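You operate a simulated robot arm through the tools that you are given. There is no shell and no other tool.

You run a simulated robot arm. Do the job below in one go: nothing can be reset, and whatever is moved stays where it is left.

## Task
Take the red skein ring off the swift and lay it back on the raised shelf.
Fine: swift brake on, line out of the guides, toggle into the red holder, yellow knob up; at the shelf's skein end.
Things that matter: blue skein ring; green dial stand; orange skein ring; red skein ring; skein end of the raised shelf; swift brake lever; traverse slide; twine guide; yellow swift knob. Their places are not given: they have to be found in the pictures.

It is judged by the outcome, as a careful person would: the job done as asked, and still so three seconds after it is handed in. It fails if anything else is knocked over, pushed out of place, dropped, spilled or broken.

## Robot
A 6-joint arm with a two-finger gripper, fixed in place. Base frame: the origin is at the foot of the arm, x ahead of it, y to its left, z up; the work surface is at about z = 800. Lengths are in mm, angles in degrees, forces in N, time in s.
Its first joint turns from -166.0 to 166.0 degrees. Payload 2.45 kg.
The tool frame sits at the grasp point between the pads (the TCP): z along the fingers, y along the line on which they close. The tips reach 20 mm beyond it. The gripper opens to 140 mm. The gripper's body begins 168 mm behind the TCP.
Orientation is that of the tool frame in the base frame, as [roll, pitch, yaw] about the fixed x, y, z axes, in that order (R = Rz(yaw) Ry(pitch) Rx(roll)). With the fingers straight down and closing along the base's y, the tool's x points along the base's -x, its y along +y and its z along -z.

## Interface
- The arm moves only by the tool jog_arm. Its argument "steps" is a list of rows, each an object (a shift or turn left out is 0, a gripper value left out holds the last) with "slide": the shift along the base's x, y, z in mm, a list of three; "delta_rot": the turn, a rotation vector about the base's x, y, z in degrees, a list of three; "jaw": the gripper command, from -1 (shut) to 1 (fully open), values between in proportion. In form: [{"slide": [x, y, z], "delta_rot": [wx, wy, wz], "jaw": jaw}, ...]. A call has 1 to 20 rows; each row shifts and turns the commanded pose from where the row before left it. Each row takes 0.2 s and may step no farther than 50 mm and 8.6 degrees from the row before; otherwise, or with a gripper value out of range, the whole call is refused. A pose out of reach is approached as far as the arm can. The call stops where the force on the tool passes 50 N (or 10 N more than at its start, if that is more) or the arm is blocked; 0.2 s more then pass. The fingers move at their own pace (about 45 mm/s each) and stop on an object; they squeeze with about 35 N. The grip force told is the motor's: it shows also when the fingers shut on nothing. Time passes only in rows, and 0.2 s behind the last, so rows that do not move let the fingers close. The reply holds the time, the measured pose of the TCP, the force on the tool along the base axes, the opening and the grip force, in the units named above and with some noise, with the torque about the TCP (base axes, N m) and any sound that the robot's microphone picked up.
- Cameras (640 x 400 px; columns grow to the right, rows downward): "scene" is fixed at [50.2, -650.8, 1494.6]; the picture's right is [0.63, -0.78, 0.00], its down [-0.42, -0.34, -0.84] and it looks along [0.65, 0.53, -0.54] (base axes); focal length 350 px, centre (320, 200). "wrist" rides on the gripper at [78, 11, -209] in the tool frame; the picture's right is [-0.14, 0.99, 0.00], its down [-0.92, -0.13, -0.37] and it looks along [-0.37, -0.05, 0.93] (tool axes); focal length 280 px, centre (320, 200).
- capture(camera): a new picture of that camera. The clock stands still meanwhile.
- point_at(camera, pixels): for up to 12 pixels [column, row] of the newest picture of that camera ("zoom" is the newest enlarged one), the place [x, y, z] in the base frame of the surface seen there, good to about 2 mm. The clock stands still meanwhile.
- zoom(camera, box): a new picture of the part [left, top, right, bottom] of that camera's present view, enlarged. The clock stands still meanwhile.
- hand_in(): hands the job in; it is judged then, once.

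Leave the gripper open and the arm clear of the work at the hand-in unless told otherwise.

The tools are called after "Call:" as a command line: name --argument value ..., lists and objects as JSON in quotes. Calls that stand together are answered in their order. jog_arm: Moves the arm, as the interface text tells. Its arguments: {"type":"object","properties":{"steps":{"type":"array"}},"required":["steps"]} The other tools are called the same way: capture (camera) takes a picture; point_at (camera, pixels) gives the place of the surface under pixels of a picture; zoom (camera, box) takes an enlarged picture of a part of a camera's view; hand_in () hands the job in.

At the start:

```text
time_s: 0.0
tool_pos: [750.9, -321.8, 1172.8]
orientation: [-179.9, 0.0, -180.0]
contact_force: [0.5, -0.5, -0.2]
moment: [-0.04, 0.02, 0.02]
gripper_width: 139.8
finger_force: 0.1
```

scene: 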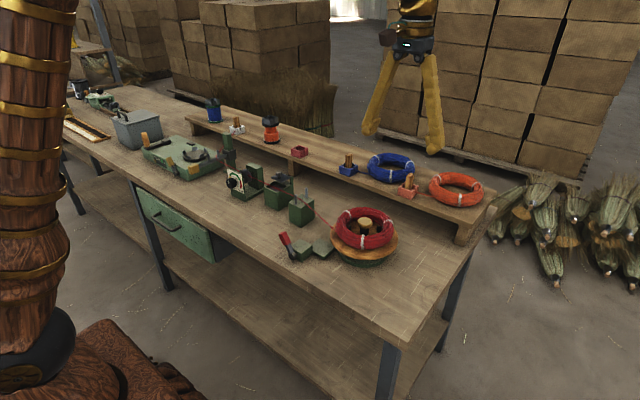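
wrist: 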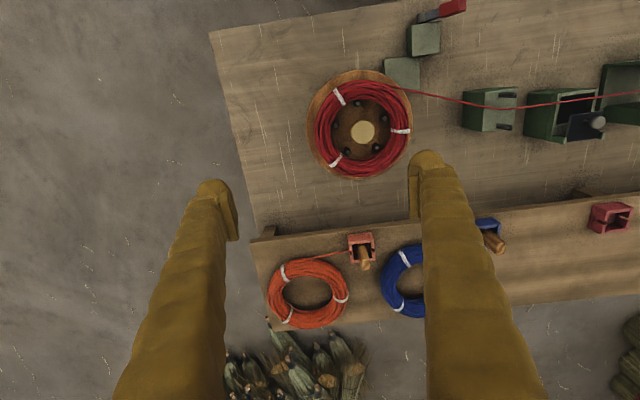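

I see the red ring on the swift near scene (363,228), with a red line running left through green pieces. I'll zoom in on the swift, the guides and the shelf before I move anything.

Call:
zoom --camera "scene" --box '[270, 180, 430, 280]'

Call:
zoom --camera "scene" --box '[200, 130, 340, 218]'

Call:
zoom --camera "scene" --box '[330, 130, 510, 243]'

Call:
zoom --camera "scene" --box '[60, 80, 260, 205]'

Call:
zoom --camera "wrist" --box '[290, 0, 640, 219]'

```text
4.00 times, centred on (350, 230) of scene
```

zoom: 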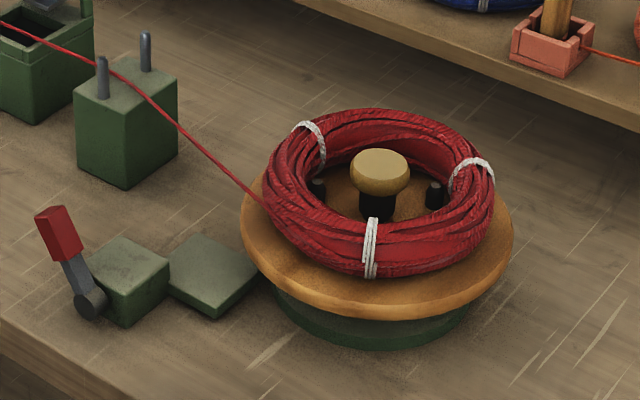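

```text
4.55 times, centred on (270, 174) of scene
```

zoom: 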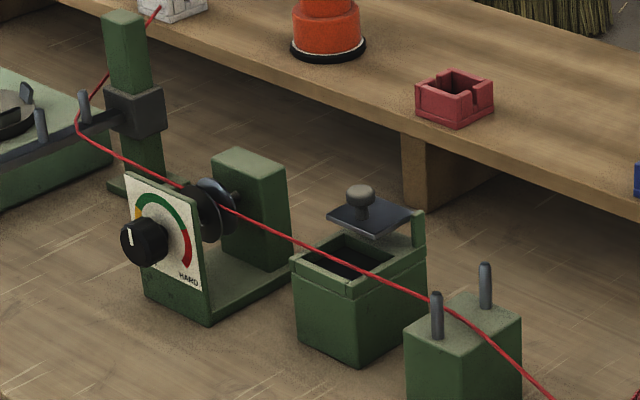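

```text
3.54 times, centred on (420, 186) of scene
```

zoom: 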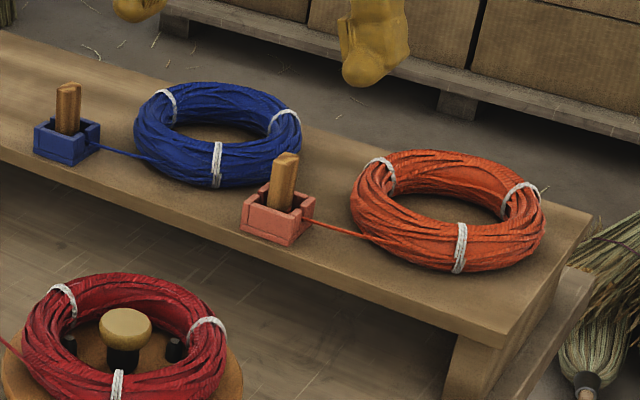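

```text
3.20 times, centred on (160, 142) of scene
```

zoom: 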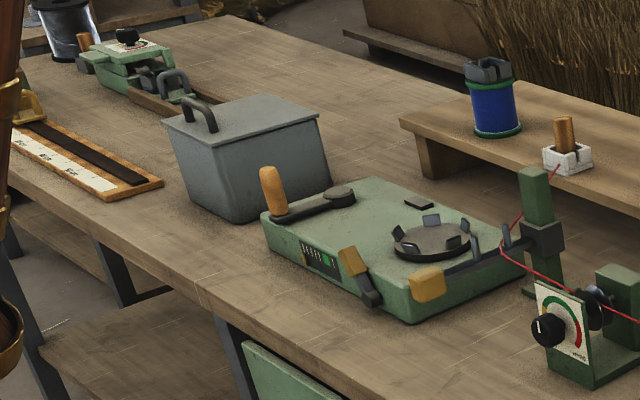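

```text
1.83 times, centred on (465, 110) of wrist
```

zoom: 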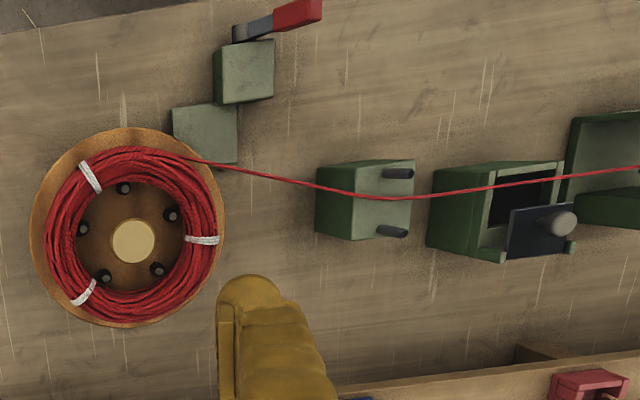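

I read the layout as follows. The line runs from the red ring through the two-pin twine guide, the dial stand's discs and the traverse slide's two pins, to a wooden toggle in the white holder. The red holder is empty. Next I'll measure where these are.

Call:
capture --camera "scene"

Call:
capture --camera "wrist"

Call:
zoom --camera "scene" --box '[180, 90, 320, 178]'

Call:
point_at --camera "zoom" --pixels '[[243, 145], [240, 170], [555, 245], [205, 200], [270, 190], [165, 275], [218, 260], [300, 400], [262, 178], [320, 30], [225, 375], [545, 300]]'

Call:
point_at --camera "scene" --pixels '[[239, 126], [300, 151], [348, 168], [408, 186], [392, 167], [456, 190], [365, 224], [365, 212], [285, 239], [301, 203], [315, 225], [495, 200]]'

```text
taken
```

scene: 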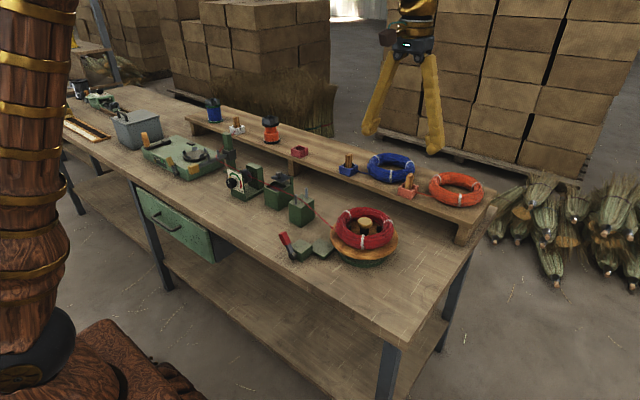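

```text
taken
```

wrist: 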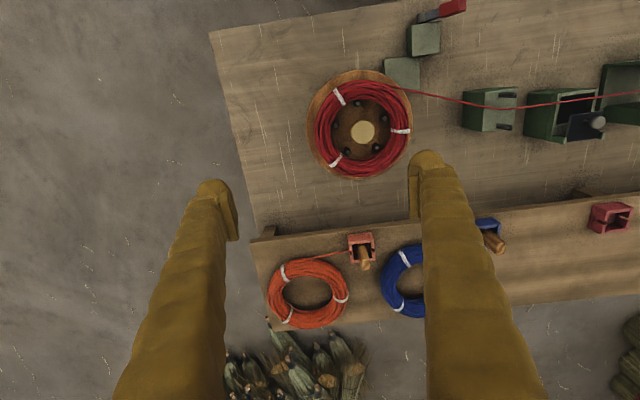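

```text
4.55 times, centred on (250, 134) of scene
```

zoom: 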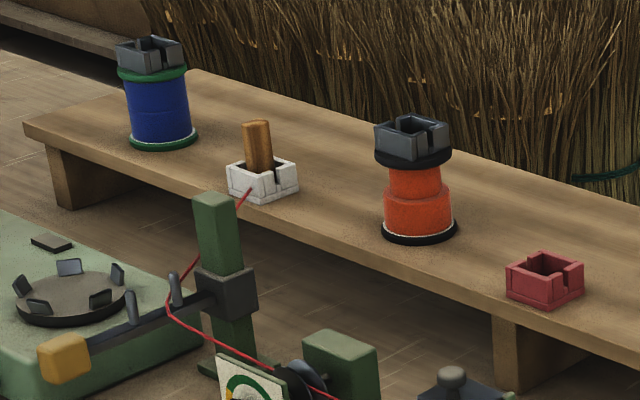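

```text
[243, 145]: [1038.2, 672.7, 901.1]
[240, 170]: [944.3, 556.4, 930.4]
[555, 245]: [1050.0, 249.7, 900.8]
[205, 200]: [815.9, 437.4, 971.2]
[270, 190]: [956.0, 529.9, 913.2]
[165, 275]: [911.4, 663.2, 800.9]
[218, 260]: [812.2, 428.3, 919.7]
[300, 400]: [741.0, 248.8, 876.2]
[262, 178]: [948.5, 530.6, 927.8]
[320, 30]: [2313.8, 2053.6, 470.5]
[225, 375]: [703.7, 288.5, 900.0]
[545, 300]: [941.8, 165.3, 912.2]
```

```text
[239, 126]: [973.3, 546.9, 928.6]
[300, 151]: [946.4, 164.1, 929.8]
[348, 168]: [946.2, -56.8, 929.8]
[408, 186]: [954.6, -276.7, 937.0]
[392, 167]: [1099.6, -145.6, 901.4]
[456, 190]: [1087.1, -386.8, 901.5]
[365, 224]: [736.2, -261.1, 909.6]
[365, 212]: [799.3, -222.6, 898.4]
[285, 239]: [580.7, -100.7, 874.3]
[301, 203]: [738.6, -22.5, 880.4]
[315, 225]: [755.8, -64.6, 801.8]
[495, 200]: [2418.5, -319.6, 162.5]
```

The shelf top is at z≈901, with holders at y≈547 (white), 164 (red), -57 (blue) and -277 (salmon). The red ring's own spot therefore looks like y≈50, between the red holder and the blue ring. Next I'll look closely at the brake lever and swift and get exact points.

Call:
zoom --camera "wrist" --box '[300, 0, 480, 112]'

Call:
zoom --camera "scene" --box '[270, 215, 350, 265]'

Call:
point_at --camera "scene" --pixels '[[283, 233], [286, 241], [290, 247], [292, 253], [301, 244], [303, 249], [322, 243], [311, 248], [340, 245], [365, 226], [365, 215], [364, 241]]'

Call:
point_at --camera "wrist" --pixels '[[363, 132], [331, 88], [337, 165], [404, 131], [308, 130], [412, 130], [360, 70], [360, 178], [377, 105], [350, 150], [423, 40], [402, 72]]'

```text
3.56 times, centred on (390, 56) of wrist
```

zoom: 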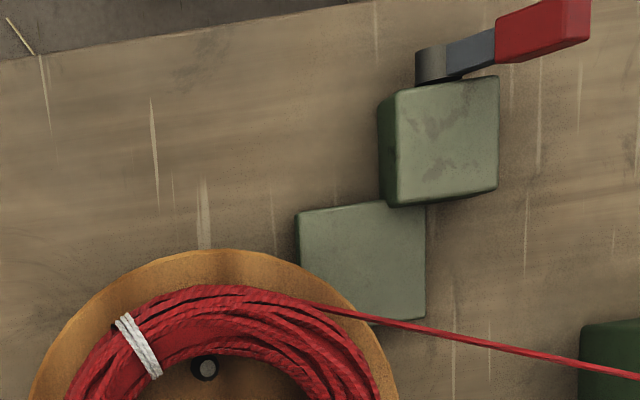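

```text
8.00 times, centred on (310, 240) of scene
```

zoom: 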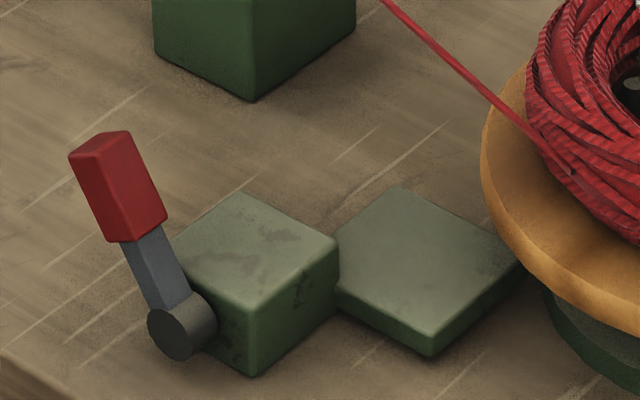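

```text
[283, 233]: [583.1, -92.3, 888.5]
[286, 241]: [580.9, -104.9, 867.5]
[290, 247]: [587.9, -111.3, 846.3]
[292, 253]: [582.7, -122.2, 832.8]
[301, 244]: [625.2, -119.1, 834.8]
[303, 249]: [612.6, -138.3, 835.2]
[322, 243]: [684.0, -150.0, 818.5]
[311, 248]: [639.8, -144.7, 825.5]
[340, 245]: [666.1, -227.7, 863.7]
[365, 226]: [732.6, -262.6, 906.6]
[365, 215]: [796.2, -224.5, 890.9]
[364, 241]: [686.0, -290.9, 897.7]
```

```text
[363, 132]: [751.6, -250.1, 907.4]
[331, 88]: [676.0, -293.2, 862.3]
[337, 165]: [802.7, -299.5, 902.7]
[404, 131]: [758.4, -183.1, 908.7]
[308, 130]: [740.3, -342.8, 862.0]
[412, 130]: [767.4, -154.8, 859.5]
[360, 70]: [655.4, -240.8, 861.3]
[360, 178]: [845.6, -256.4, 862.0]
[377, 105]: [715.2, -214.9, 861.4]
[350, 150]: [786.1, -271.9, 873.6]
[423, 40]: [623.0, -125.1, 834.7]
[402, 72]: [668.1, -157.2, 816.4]
```

The brake lever pivots at about (582,-122,833). Its red handle leans away from the swift, up to about (583,-92,890), so the brake is off. I'll go to its far side with closed fingers and then take a look.

Call:
jog_arm --steps '[{"slide": [-21, 35, 0], "jaw": -1}, {"slide": [-21, 35, 0]}, {"slide": [-21, 35, 0]}, {"slide": [-21, 35, 0]}, {"slide": [-21, 35, 0]}, {"slide": [-21, 35, 0]}, {"slide": [-21, 35, 0]}, {"slide": [-21, 42, 0]}, {"slide": [0, 0, -45]}, {"slide": [0, 0, -45]}, {"slide": [0, 0, -45]}]'

Call:
capture --camera "wrist"

Call:
capture --camera "scene"

```text
time_s: 2.4
tool_pos: [583.6, -34.2, 1039.0]
orientation: [-180.0, 0.0, -179.9]
contact_force: [1.0, -0.5, -0.7]
moment: [0.03, -0.02, 0.0]
gripper_width: 0.1
finger_force: 29.5
```

```text
taken
```

wrist: 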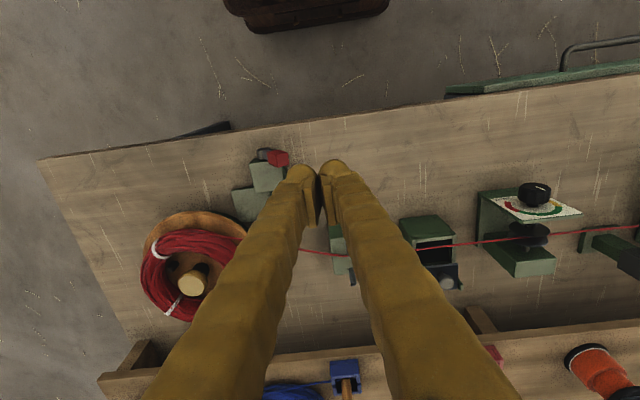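

```text
taken
```

scene: 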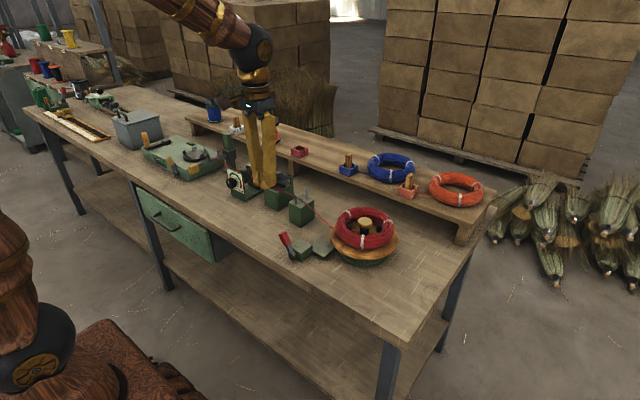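

The fingers are on the +y side of the handle, which shows at wrist (278,157). I'll lower the tips to about z 865 and push slowly toward the swift (-y).

Call:
jog_arm --steps '[{"slide": [0, 0, -40]}, {"slide": [0, 0, -40]}, {"slide": [0, 0, -40]}, {"slide": [0, 0, -33]}, {"slide": [0, -15, 0]}, {"slide": [0, -12, 0]}, {"slide": [0, -8, 0]}, {"slide": [0, -8, 0]}, {"slide": [0, -8, 0]}, {"slide": [0, -8, 0]}]'

Call:
zoom --camera "scene" --box '[230, 190, 390, 290]'

```text
time_s: 4.6
tool_pos: [582.5, -94.4, 884.8]
orientation: [180.0, 0.0, -179.9]
contact_force: [0.0, 0.3, 0.1]
moment: [-0.01, -0.03, 0.02]
gripper_width: 0.0
finger_force: 29.7
```

```text
4.00 times, centred on (310, 240) of scene
```

zoom: 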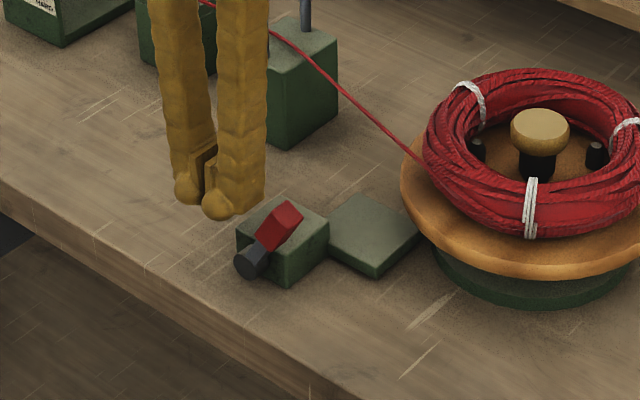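

The lever has gone over toward the swift. I'll back off, go up and check whether it's at its end stop.

Call:
jog_arm --steps '[{"slide": [0, 15, 10]}, {"slide": [0, 0, 45]}, {"slide": [0, 0, 45]}]'

Call:
zoom --camera "scene" --box '[270, 215, 350, 265]'

Call:
point_at --camera "zoom" --pixels '[[185, 340], [210, 300], [245, 255], [285, 215], [265, 235], [430, 240], [500, 280]]'

```text
time_s: 5.4
tool_pos: [584.7, -77.7, 986.2]
orientation: [-180.0, 0.0, 180.0]
contact_force: [0.3, -0.3, -0.7]
moment: [0.01, -0.02, 0.02]
gripper_width: 0.0
finger_force: 29.5
```

```text
8.00 times, centred on (310, 240) of scene
```

zoom: 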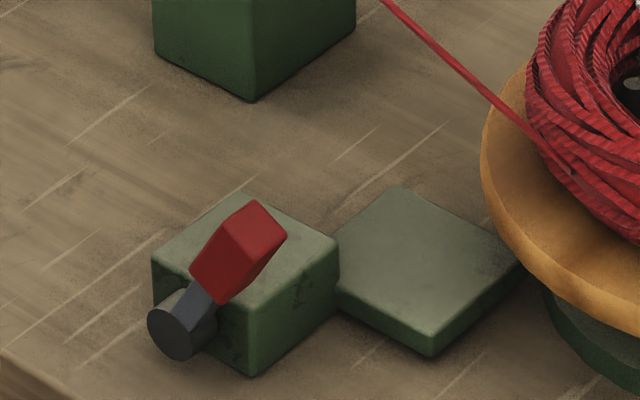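

```text
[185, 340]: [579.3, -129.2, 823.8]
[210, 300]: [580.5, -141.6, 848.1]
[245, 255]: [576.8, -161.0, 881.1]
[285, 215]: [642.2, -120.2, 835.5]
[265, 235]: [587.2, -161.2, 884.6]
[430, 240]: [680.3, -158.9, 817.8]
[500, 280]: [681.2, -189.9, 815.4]
```

The brake lever now leans toward the swift, with its tip at about (577,-161,881). That mirrors where it started, so the brake is on. Next I'll go up and across to look at the traverse slide and the white holder's toggle from above.

Call:
jog_arm --steps '[{"slide": [0, 0, 48]}, {"slide": [0, 0, 48]}, {"slide": [0, 0, 48]}, {"slide": [0, 0, 48]}, {"slide": [10, 45, 0]}, {"slide": [10, 45, 0]}, {"slide": [10, 45, 0]}, {"slide": [10, 45, 0]}, {"slide": [10, 45, 0]}, {"slide": [10, 45, 0]}, {"slide": [10, 45, 0]}, {"slide": [10, 45, 0]}, {"slide": [10, 45, 0]}, {"slide": [10, 45, 0], "jaw": 0.0}]'

Call:
capture --camera "wrist"

```text
time_s: 8.4
tool_pos: [682.8, 373.4, 1178.8]
orientation: [-180.0, 0.0, 179.9]
contact_force: [0.0, -0.8, 1.0]
moment: [-0.01, -0.05, -0.04]
gripper_width: 33.9
finger_force: 0.0
```

```text
taken
```

wrist: 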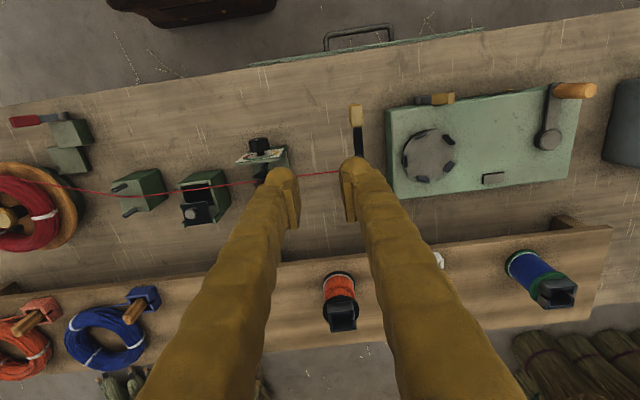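

The fingers hide the slide. I'll open the jaw and move so the traverse slide and the white holder sit between them.

Call:
jog_arm --steps '[{"slide": [10, 40, 0], "jaw": 1}, {"slide": [10, 40, 0]}, {"slide": [10, 20, 0]}, {"slide": [20, 0, 0]}, {"slide": [20, 0, 0]}, {"slide": [0, 0, 0]}, {"slide": [0, 0, 0]}]'

Call:
capture --camera "wrist"

Call:
zoom --camera "wrist" --box '[180, 60, 440, 222]'

```text
time_s: 10.0
tool_pos: [753.2, 471.0, 1178.0]
orientation: [-179.9, 0.0, 180.0]
contact_force: [0.3, -0.6, -0.2]
moment: [0.01, -0.01, 0.01]
gripper_width: 139.9
finger_force: 0.1
```

```text
taken
```

wrist: 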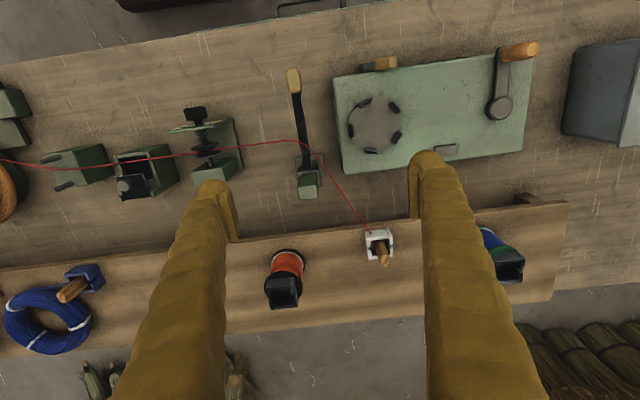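

```text
2.46 times, centred on (310, 141) of wrist
```

zoom: 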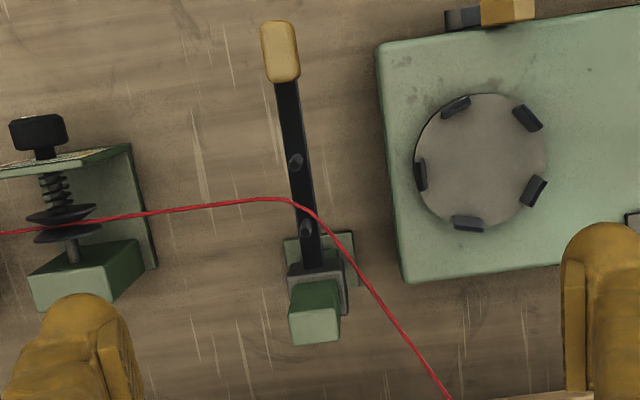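

The line passes between the two upright pins on the slide, which are open at the top. It then goes to the toggle in the white holder at wrist (380,245). I'll zoom in on the toggle and measure the pins, toggle and line.

Call:
zoom --camera "wrist" --box '[330, 200, 430, 262]'

Call:
point_at --camera "zoom" --pixels '[[338, 400], [310, 290], [345, 380], [240, 220], [395, 215], [260, 360], [400, 340], [245, 150], [310, 215]]'

Call:
zoom --camera "scene" --box '[215, 110, 265, 141]'

Call:
point_at --camera "zoom" --pixels '[[305, 140], [305, 190], [300, 240], [250, 240], [360, 240], [330, 330], [270, 300], [380, 270]]'

Call:
point_at --camera "wrist" --pixels '[[297, 125], [303, 152], [293, 80], [295, 142], [310, 190], [205, 150], [205, 130], [207, 113], [125, 185], [350, 205], [260, 147], [230, 150]]'

```text
6.40 times, centred on (380, 231) of wrist
```

zoom: 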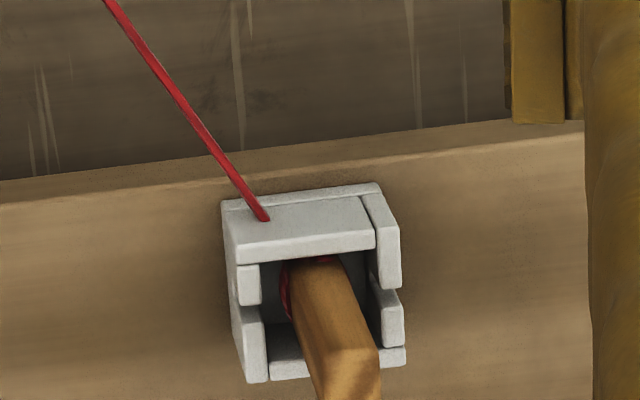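

```text
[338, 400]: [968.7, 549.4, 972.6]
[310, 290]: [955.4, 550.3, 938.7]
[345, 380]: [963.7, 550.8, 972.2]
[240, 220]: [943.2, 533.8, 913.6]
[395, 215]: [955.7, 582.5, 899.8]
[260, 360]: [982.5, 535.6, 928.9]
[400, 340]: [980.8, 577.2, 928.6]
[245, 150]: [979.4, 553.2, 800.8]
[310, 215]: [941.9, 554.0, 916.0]
```

```text
12.80 times, centred on (240, 126) of scene
```

zoom: 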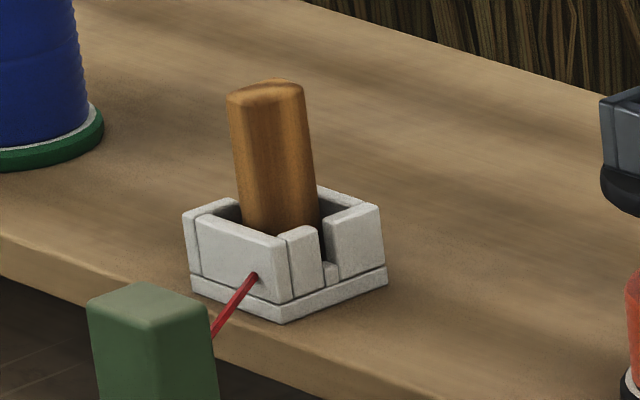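

```text
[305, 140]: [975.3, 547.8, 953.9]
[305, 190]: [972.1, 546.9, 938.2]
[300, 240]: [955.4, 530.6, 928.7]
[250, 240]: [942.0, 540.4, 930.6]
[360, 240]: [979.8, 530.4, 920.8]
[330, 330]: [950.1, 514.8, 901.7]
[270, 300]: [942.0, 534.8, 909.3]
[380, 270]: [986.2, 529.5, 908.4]
```

```text
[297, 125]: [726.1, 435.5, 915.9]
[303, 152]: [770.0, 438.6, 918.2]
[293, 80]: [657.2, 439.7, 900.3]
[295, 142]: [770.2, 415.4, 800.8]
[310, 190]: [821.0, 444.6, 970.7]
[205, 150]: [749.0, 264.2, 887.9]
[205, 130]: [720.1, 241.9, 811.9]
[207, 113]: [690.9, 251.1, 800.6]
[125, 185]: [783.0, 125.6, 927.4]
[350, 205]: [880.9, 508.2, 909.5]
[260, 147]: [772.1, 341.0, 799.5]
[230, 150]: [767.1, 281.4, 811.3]
```

The toggle is an upright wooden peg centred at about (965,553). Its top is at z≈973 and the holder rim at z≈930. It's about 1110 mm from the base, so I'll tilt the tool 40° outward with the fingers still closing along y. First I'll check the reach high above it.

Call:
jog_arm --steps '[{"slide": [10, 16, 0], "delta_rot": [0, -8, 0], "jaw": 0.1}, {"slide": [20, 16, 0], "delta_rot": [0, -8, 0]}, {"slide": [30, 16, 0], "delta_rot": [0, -8, 0]}, {"slide": [30, 16, 0], "delta_rot": [0, -8, 0]}, {"slide": [30, 18, 0], "delta_rot": [0, -8, 0]}, {"slide": [30, 0, -20]}, {"slide": [30, 0, -20]}, {"slide": [20, 0, -30]}, {"slide": [0, 0, 0]}]'

Call:
capture --camera "wrist"

Call:
capture --camera "scene"

```text
time_s: 12.0
tool_pos: [951.6, 552.0, 1107.3]
orientation: [180.0, 40.1, -180.0]
contact_force: [0.0, -0.1, -0.6]
moment: [-0.02, 0.02, -0.04]
gripper_width: 76.9
finger_force: 0.1
```

```text
taken
```

wrist: 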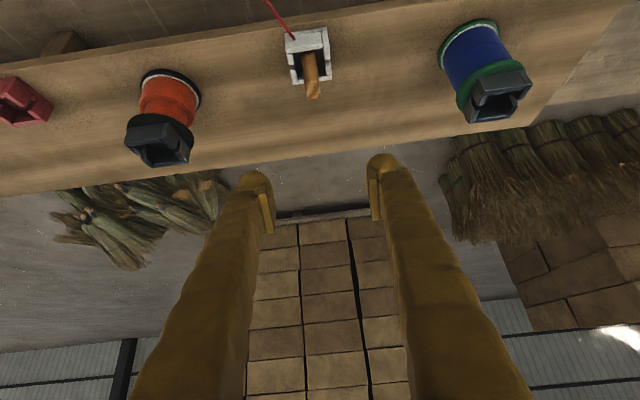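

```text
taken
```

scene: 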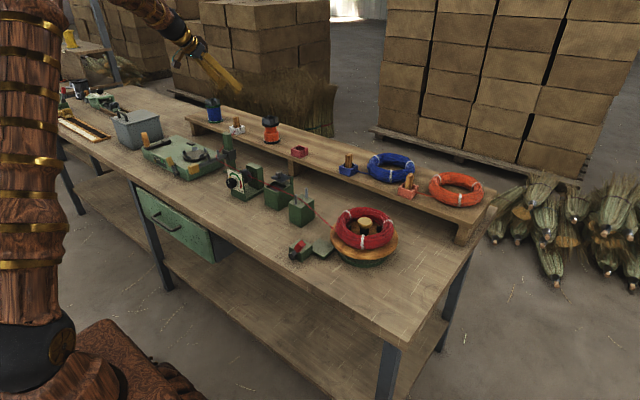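

The tilted pose is reachable. From here I'll measure the toggle more exactly, seen at wrist (311,75).

Call:
zoom --camera "wrist" --box '[262, 20, 362, 112]'

Call:
point_at --camera "zoom" --pixels '[[335, 325], [320, 260], [345, 260], [300, 270], [370, 270], [340, 300], [240, 110], [400, 100], [260, 250], [420, 230], [330, 190]]'

Call:
point_at --camera "wrist" --pixels '[[311, 95], [311, 85], [316, 92], [306, 92], [306, 65], [316, 65], [170, 115], [158, 155], [26, 100], [5, 90], [500, 100], [445, 60]]'

```text
4.35 times, centred on (312, 66) of wrist
```

zoom: 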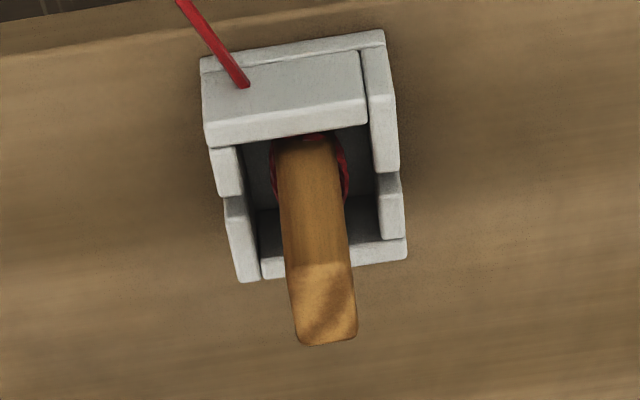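

```text
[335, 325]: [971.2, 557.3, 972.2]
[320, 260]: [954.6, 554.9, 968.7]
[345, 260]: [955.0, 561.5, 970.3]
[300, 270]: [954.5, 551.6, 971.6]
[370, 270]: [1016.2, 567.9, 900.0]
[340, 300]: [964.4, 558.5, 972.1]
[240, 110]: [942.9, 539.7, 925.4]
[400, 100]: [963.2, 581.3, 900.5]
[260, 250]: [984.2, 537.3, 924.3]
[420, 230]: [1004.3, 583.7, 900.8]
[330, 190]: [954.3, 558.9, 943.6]
```

```text
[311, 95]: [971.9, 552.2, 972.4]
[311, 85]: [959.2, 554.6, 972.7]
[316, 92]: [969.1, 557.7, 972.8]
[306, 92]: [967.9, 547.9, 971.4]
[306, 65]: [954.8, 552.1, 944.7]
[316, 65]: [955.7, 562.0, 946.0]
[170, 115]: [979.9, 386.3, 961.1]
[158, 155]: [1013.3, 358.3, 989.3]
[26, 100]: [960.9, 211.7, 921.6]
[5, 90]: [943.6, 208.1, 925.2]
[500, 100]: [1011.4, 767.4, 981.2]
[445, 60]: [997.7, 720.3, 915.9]
```

The toggle spans x 954–974 and y 547–562, centred at (964,554.5), with its top at z 972. I'll lower the open fingers around it to TCP z≈963 and then close.

Call:
jog_arm --steps '[{"slide": [12, 2.5, 0]}, {"slide": [0, 0, -40]}, {"slide": [0, 0, -40]}, {"slide": [0, 0, -30]}, {"slide": [0, 0, -18]}, {"slide": [0, 0, -15]}, {"slide": [0, 0, 0]}]'

Call:
zoom --camera "wrist" --box '[200, 60, 440, 260]'

```text
time_s: 13.6
tool_pos: [964.8, 555.1, 965.6]
orientation: [-180.0, 39.9, 179.9]
contact_force: [-0.8, -0.3, 0.2]
moment: [-0.01, -0.01, 0.01]
gripper_width: 77.3
finger_force: 0.0
```

```text
2.00 times, centred on (320, 160) of wrist
```

zoom: 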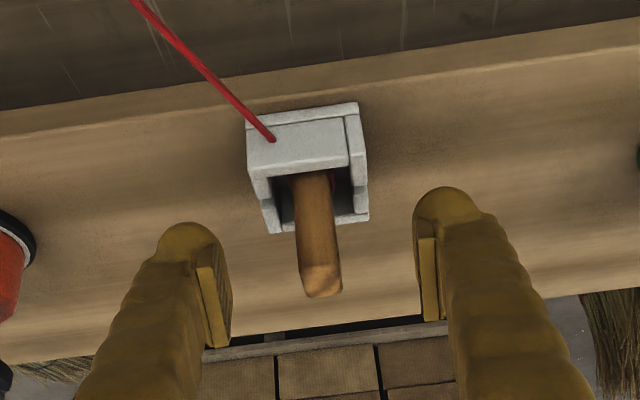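

The toggle stands between the pads, so I'll close on it.

Call:
jog_arm --steps '[{"slide": [0, 0, -2], "jaw": -1}, {"slide": [0, 0, 0]}, {"slide": [0, 0, 0]}, {"slide": [0, 0, 0]}, {"slide": [0, 0, 0]}, {"slide": [0, 0, 0]}]'

Call:
zoom --camera "wrist" --box '[200, 60, 440, 260]'

```text
time_s: 15.0
tool_pos: [964.1, 554.8, 963.7]
orientation: [180.0, 39.9, -180.0]
contact_force: [0.0, 0.9, -0.8]
moment: [-0.01, 0.04, 0.02]
gripper_width: 14.1
finger_force: 34.8
```

```text
2.00 times, centred on (320, 160) of wrist
```

zoom: 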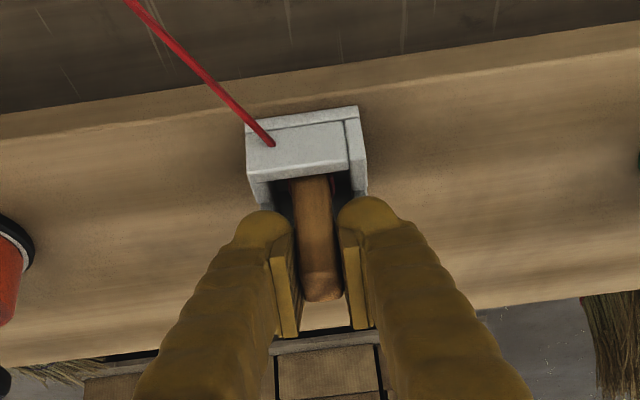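

I've gripped it at a 14 mm opening. I'll lift slowly out of the holder and watch how the line behaves.

Call:
jog_arm --steps '[{"slide": [0, 0, 10]}, {"slide": [0, 0, 15]}, {"slide": [0, 0, 20]}, {"slide": [0, 0, 20]}]'

Call:
capture --camera "scene"

Call:
zoom --camera "scene" --box '[180, 90, 340, 210]'

Call:
capture --camera "wrist"

```text
time_s: 16.0
tool_pos: [966.5, 555.8, 1028.4]
orientation: [179.9, 40.0, 180.0]
contact_force: [0.3, -1.1, -0.4]
moment: [0.0, 0.0, -0.05]
gripper_width: 14.0
finger_force: 35.0
```

```text
taken
```

scene: 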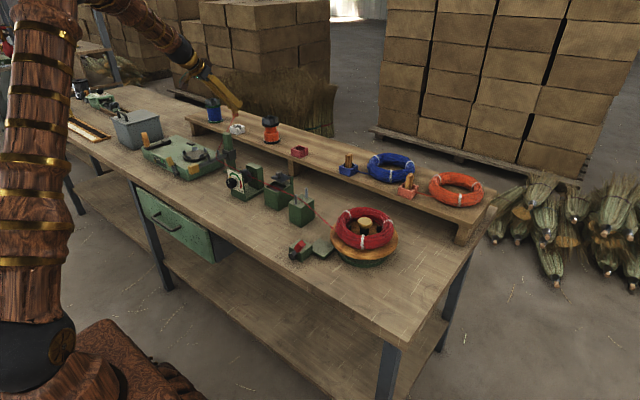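

```text
3.33 times, centred on (260, 150) of scene
```

zoom: 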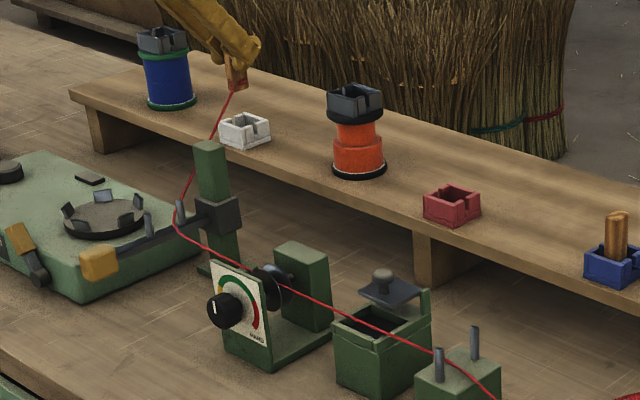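

```text
taken
```

wrist: 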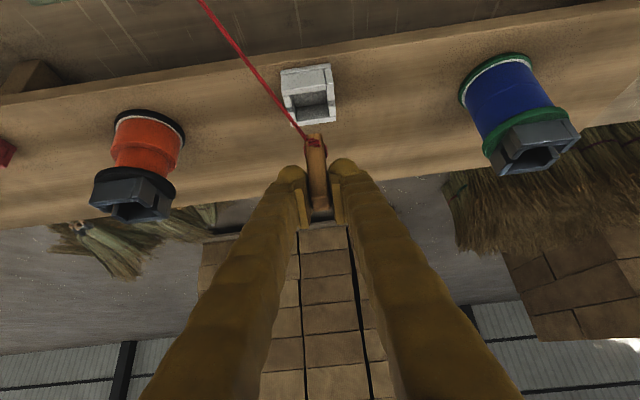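

The toggle came out cleanly with the line tied to its lower end. I'll now carry it up and back over the traverse slide, so the line is drawn upward out of the open-topped pins.

Call:
jog_arm --steps '[{"slide": [-15, -10, 35]}, {"slide": [-20, -15, 30]}, {"slide": [-20, -15, 30]}, {"slide": [-20, -15, 30]}, {"slide": [-20, -15, 30]}, {"slide": [-20, -15, 25]}, {"slide": [-20, -15, 25]}, {"slide": [-20, -15, 20]}]'

Call:
capture --camera "scene"

Call:
zoom --camera "scene" --box '[180, 70, 340, 210]'

```text
time_s: 17.8
tool_pos: [811.2, 439.3, 1252.6]
orientation: [180.0, 40.0, 179.9]
contact_force: [0.8, -0.2, -0.9]
moment: [-0.04, -0.01, -0.02]
gripper_width: 13.9
finger_force: 34.7
```

```text
taken
```

scene: 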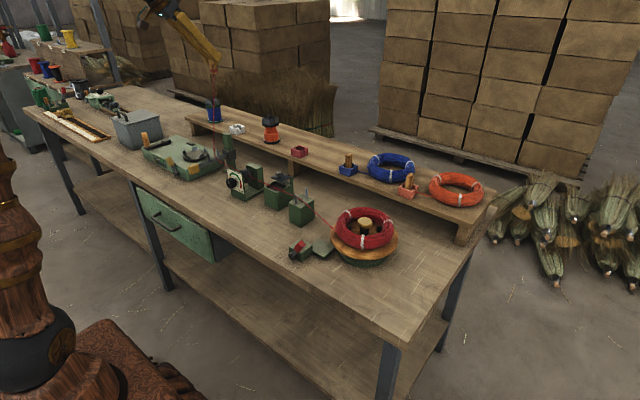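

```text
2.86 times, centred on (260, 140) of scene
```

zoom: 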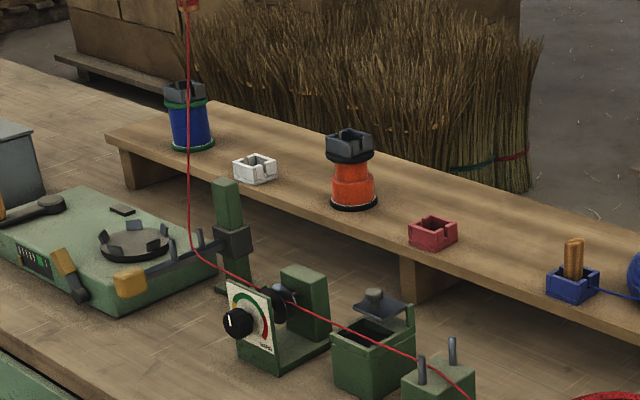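

The line still runs through the slide pins. I'll carry the toggle on over the line toward the dial stand (-y), so the line is peeled up and back out of each guide.

Call:
jog_arm --steps '[{"slide": [-10, -30, 0]}, {"slide": [-10, -30, 0]}, {"slide": [-10, -30, 0]}, {"slide": [-10, -30, 0]}, {"slide": [0, 0, 0]}]'

Call:
zoom --camera "scene" --box '[180, 70, 340, 210]'

```text
time_s: 19.0
tool_pos: [769.4, 321.6, 1252.3]
orientation: [-180.0, 40.0, 180.0]
contact_force: [-0.5, -0.4, -0.7]
moment: [-0.02, -0.01, 0.01]
gripper_width: 13.9
finger_force: 34.7
```

```text
2.86 times, centred on (260, 140) of scene
```

zoom: 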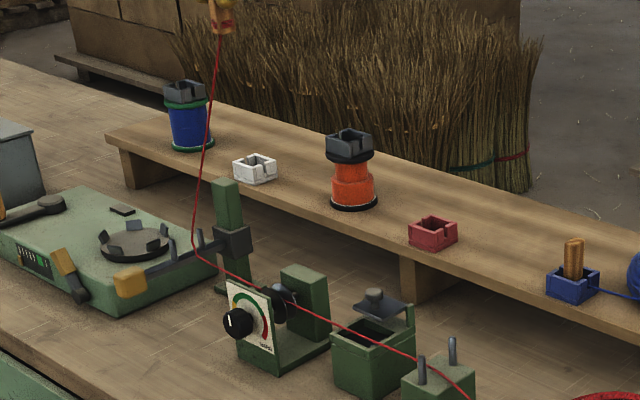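

Call:
zoom --camera "scene" --box '[215, 130, 285, 200]'

Call:
point_at --camera "zoom" --pixels '[[157, 202], [132, 130], [148, 60], [250, 260], [330, 290], [400, 330]]'

Call:
capture --camera "wrist"

```text
5.71 times, centred on (250, 165) of scene
```

zoom: 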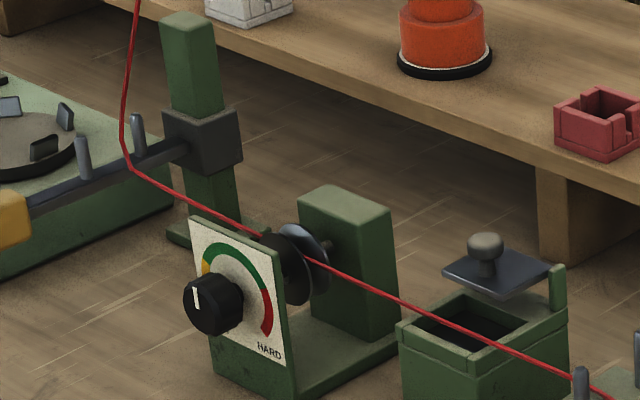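

```text
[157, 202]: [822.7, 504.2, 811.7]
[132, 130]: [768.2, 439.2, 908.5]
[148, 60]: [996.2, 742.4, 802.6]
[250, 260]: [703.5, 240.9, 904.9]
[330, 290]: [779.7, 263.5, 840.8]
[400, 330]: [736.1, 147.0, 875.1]
```

```text
taken
```

wrist: 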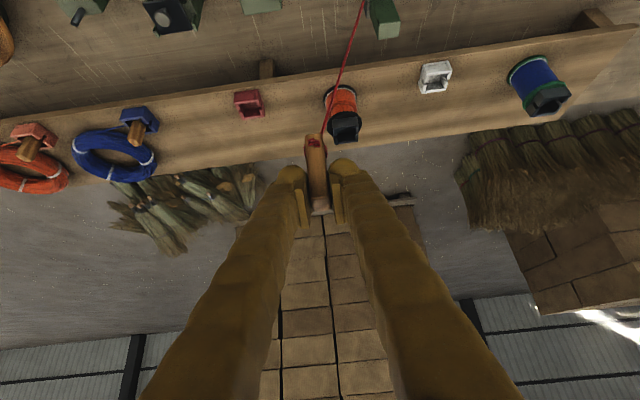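

The kink at the slide hasn't moved. I'll keep carrying the toggle back over the line toward the swift and check again.

Call:
jog_arm --steps '[{"slide": [-5, -35, 0]}, {"slide": [-5, -35, 0]}, {"slide": [-5, -35, 0]}, {"slide": [-5, -35, 0]}, {"slide": [0, 0, 0]}]'

Call:
zoom --camera "scene" --box '[190, 60, 370, 240]'

```text
time_s: 20.2
tool_pos: [748.8, 180.9, 1253.0]
orientation: [179.9, 39.9, 180.0]
contact_force: [0.4, -0.3, -0.1]
moment: [-0.01, 0.01, -0.02]
gripper_width: 14.2
finger_force: 35.1
```

```text
2.22 times, centred on (280, 150) of scene
```

zoom: 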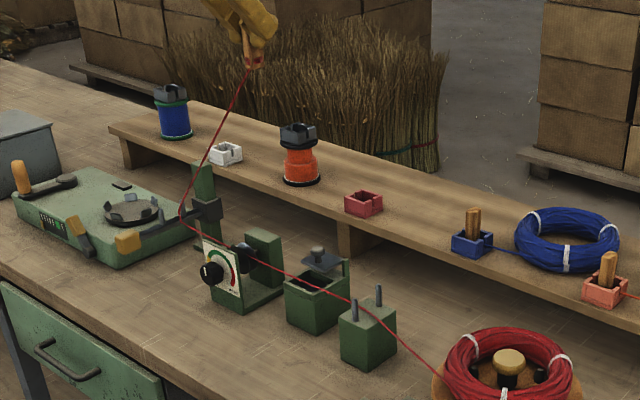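

The slide still holds the line. I'll zoom in on the slide to see how it sits there.

Call:
zoom --camera "scene" --box '[218, 135, 258, 165]'

Call:
point_at --camera "zoom" --pixels '[[350, 200], [230, 260], [190, 180], [280, 160], [300, 330], [350, 340]]'

Call:
zoom --camera "scene" --box '[240, 155, 330, 220]'

Call:
capture --camera "wrist"

```text
13.33 times, centred on (238, 150) of scene
```

zoom: 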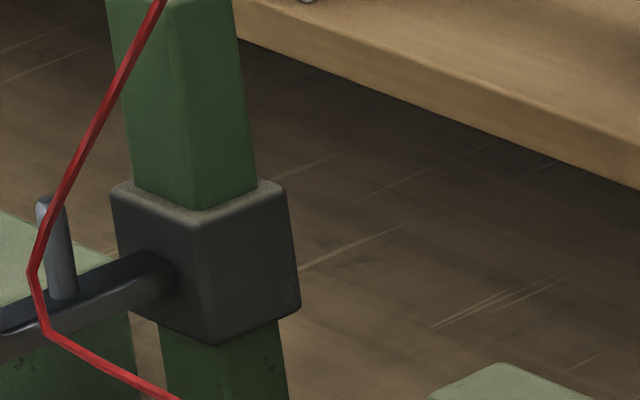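

```text
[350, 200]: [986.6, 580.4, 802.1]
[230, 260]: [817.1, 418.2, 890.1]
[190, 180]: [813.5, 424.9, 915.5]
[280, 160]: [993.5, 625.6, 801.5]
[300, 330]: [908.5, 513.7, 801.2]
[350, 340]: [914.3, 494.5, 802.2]
```

```text
6.15 times, centred on (285, 188) of scene
```

zoom: 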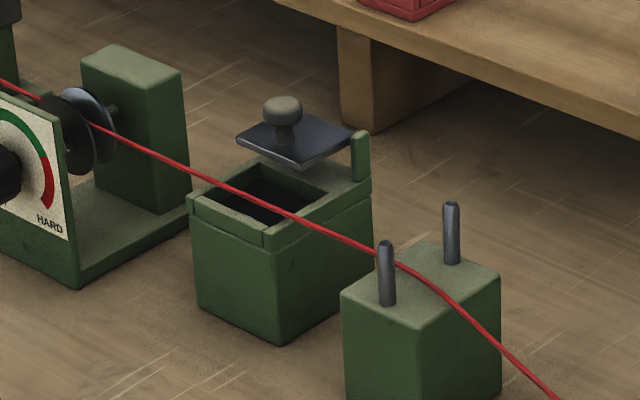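

```text
taken
```

wrist: 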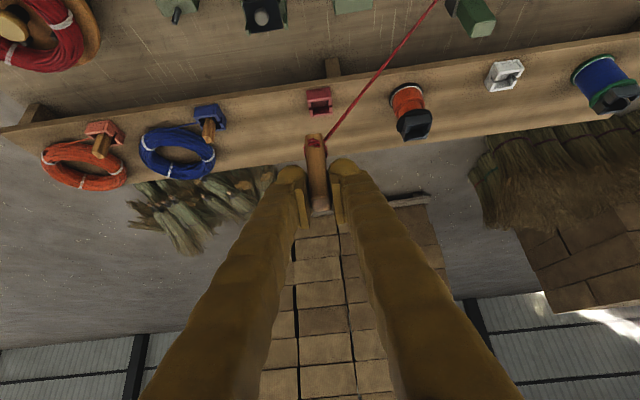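

The line is still seated between the slide's two pins (x≈726 and 770, y≈437). My toggle crossed back at x≈810, outside that gap and behind the pin. I'll retrace my path and bring the toggle back directly over the gap, at x≈748.

Call:
jog_arm --steps '[{"slide": [5, 35, 0]}, {"slide": [5, 35, 0]}, {"slide": [5, 35, 0]}, {"slide": [5, 35, 0]}, {"slide": [15, 40, 0]}, {"slide": [15, 40, 0]}, {"slide": [12, 40, 0]}, {"slide": [5, 45, 0]}, {"slide": [-20, 30, -20]}, {"slide": [-20, 0, -40]}, {"slide": [-20, 0, -40]}, {"slide": [-2, 0, -40]}, {"slide": [0, 0, -40]}, {"slide": [0, 0, 0]}]'

Call:
zoom --camera "scene" --box '[180, 90, 300, 200]'

Call:
capture --camera "wrist"

```text
time_s: 23.2
tool_pos: [753.9, 516.9, 1073.7]
orientation: [180.0, 40.0, 179.9]
contact_force: [0.4, 0.4, -0.3]
moment: [0.0, -0.01, 0.02]
gripper_width: 13.6
finger_force: 35.2
```

```text
3.64 times, centred on (240, 145) of scene
```

zoom: 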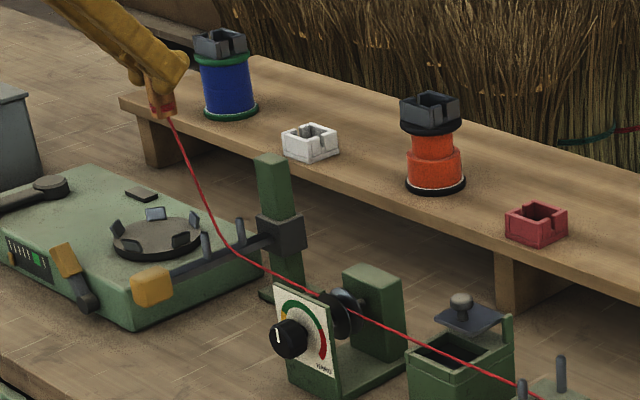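

```text
taken
```

wrist: 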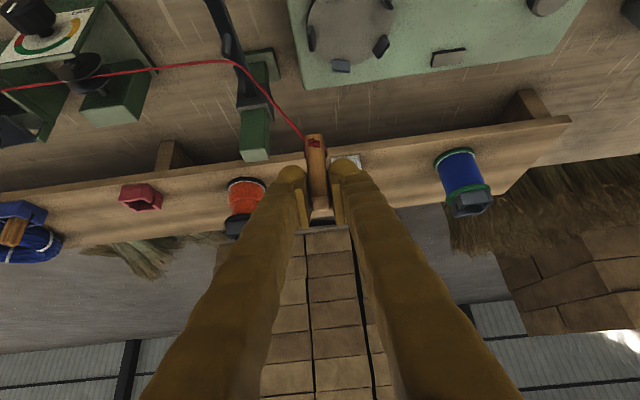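

The line now falls away from the gap on the near side, with the toggle at (754,517). I'll carry it straight back over the gap at x≈749, just above pin height.

Call:
jog_arm --steps '[{"slide": [-5, -20, -30]}, {"slide": [0, -25, 0]}, {"slide": [0, -25, 0]}, {"slide": [0, -20, 0]}, {"slide": [0, -20, 0]}, {"slide": [0, -20, 0]}, {"slide": [0, 0, 0]}]'

Call:
zoom --camera "scene" --box '[180, 90, 300, 200]'

```text
time_s: 24.8
tool_pos: [748.8, 385.9, 1041.8]
orientation: [-179.9, 40.0, -180.0]
contact_force: [-0.2, 0.5, 0.0]
moment: [0.04, 0.0, 0.01]
gripper_width: 13.9
finger_force: 35.4
```

```text
3.64 times, centred on (240, 145) of scene
```

zoom: 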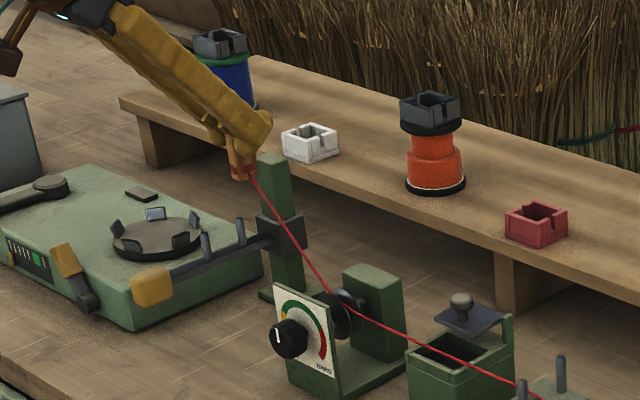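

The line came out of the slide. Next are the dial stand's discs. I'll measure the discs and the twine guide pins before crossing.

Call:
zoom --camera "scene" --box '[240, 155, 330, 220]'

Call:
point_at --camera "zoom" --pixels '[[90, 100], [70, 105], [65, 130], [105, 130], [113, 107], [386, 246], [388, 290], [452, 207], [453, 250], [400, 267], [300, 130], [283, 105]]'

Call:
capture --camera "wrist"

```text
6.15 times, centred on (285, 188) of scene
```

zoom: 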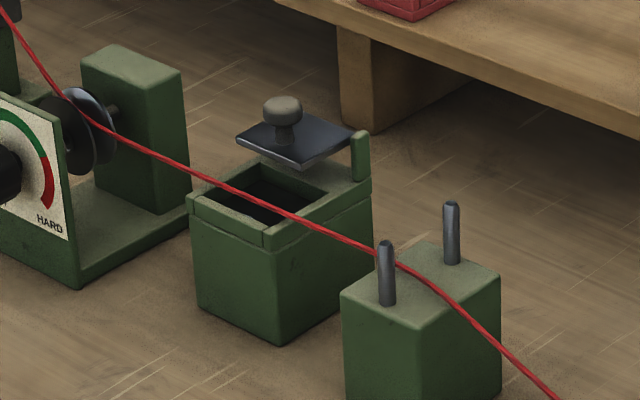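

```text
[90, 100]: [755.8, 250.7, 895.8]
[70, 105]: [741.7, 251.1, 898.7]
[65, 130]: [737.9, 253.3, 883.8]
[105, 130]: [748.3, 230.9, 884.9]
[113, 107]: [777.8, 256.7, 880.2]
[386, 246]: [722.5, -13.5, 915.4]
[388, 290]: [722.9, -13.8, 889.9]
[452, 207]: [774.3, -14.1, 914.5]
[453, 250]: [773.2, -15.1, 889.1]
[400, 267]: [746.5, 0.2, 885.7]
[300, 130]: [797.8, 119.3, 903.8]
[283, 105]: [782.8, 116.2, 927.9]
```

```text
taken
```

wrist: 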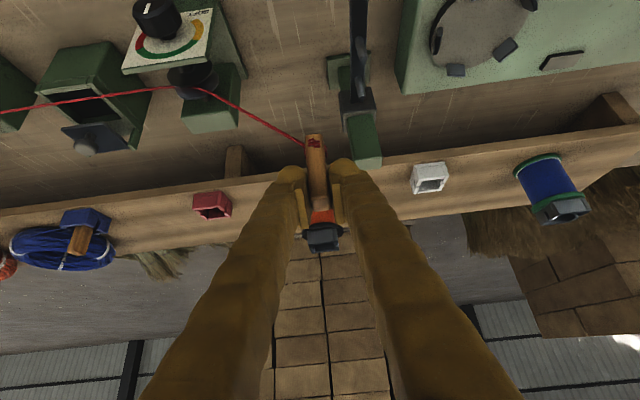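

The disc gap is at x≈748, y≈251. The guide pins are at x 722 and 774, y≈-14, so their gap is also at x≈748. I'll carry the toggle on along x=748 over the discs.

Call:
jog_arm --steps '[{"slide": [0, -25, 0]}, {"slide": [0, -25, 0]}, {"slide": [0, -25, 0]}, {"slide": [0, -25, 0]}, {"slide": [0, -25, 0]}, {"slide": [0, -25, 0]}, {"slide": [0, -25, 0]}, {"slide": [0, -25, 0]}, {"slide": [0, 0, 0]}]'

Call:
zoom --camera "scene" --box '[220, 90, 360, 220]'

```text
time_s: 26.8
tool_pos: [750.0, 184.6, 1043.5]
orientation: [-179.9, 40.0, -180.0]
contact_force: [-0.3, 0.1, 0.8]
moment: [-0.02, 0.0, 0.01]
gripper_width: 13.9
finger_force: 35.8
```

```text
3.08 times, centred on (290, 155) of scene
```

zoom: 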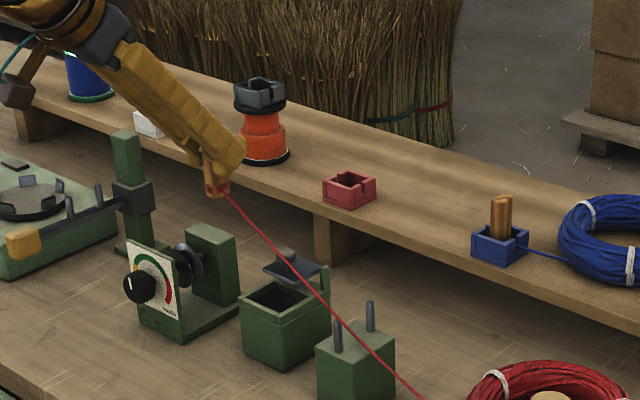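

The line is clear of the discs. Now I'll carry it over the twine guide gap at y≈-14.

Call:
jog_arm --steps '[{"slide": [-1, -25, 0]}, {"slide": [0, -25, 0]}, {"slide": [0, -25, 0]}, {"slide": [0, -25, 0]}, {"slide": [0, -25, 0]}, {"slide": [0, -25, 0]}, {"slide": [0, -25, 0]}, {"slide": [0, -25, 0]}, {"slide": [0, -25, 0]}, {"slide": [0, -25, 0]}, {"slide": [0, -15, 0]}, {"slide": [0, 0, 0]}]'

Call:
zoom --camera "scene" --box '[240, 110, 420, 270]'

```text
time_s: 29.4
tool_pos: [748.4, -79.7, 1041.9]
orientation: [179.9, 40.0, -180.0]
contact_force: [-0.4, -0.4, -0.3]
moment: [0.02, 0.01, 0.03]
gripper_width: 14.2
finger_force: 35.4
```

```text
2.50 times, centred on (330, 190) of scene
```

zoom: 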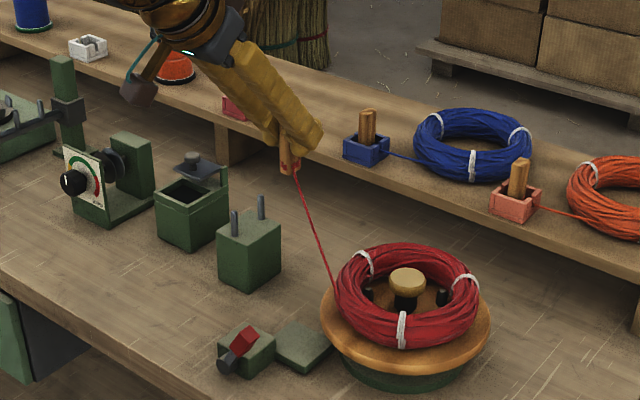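

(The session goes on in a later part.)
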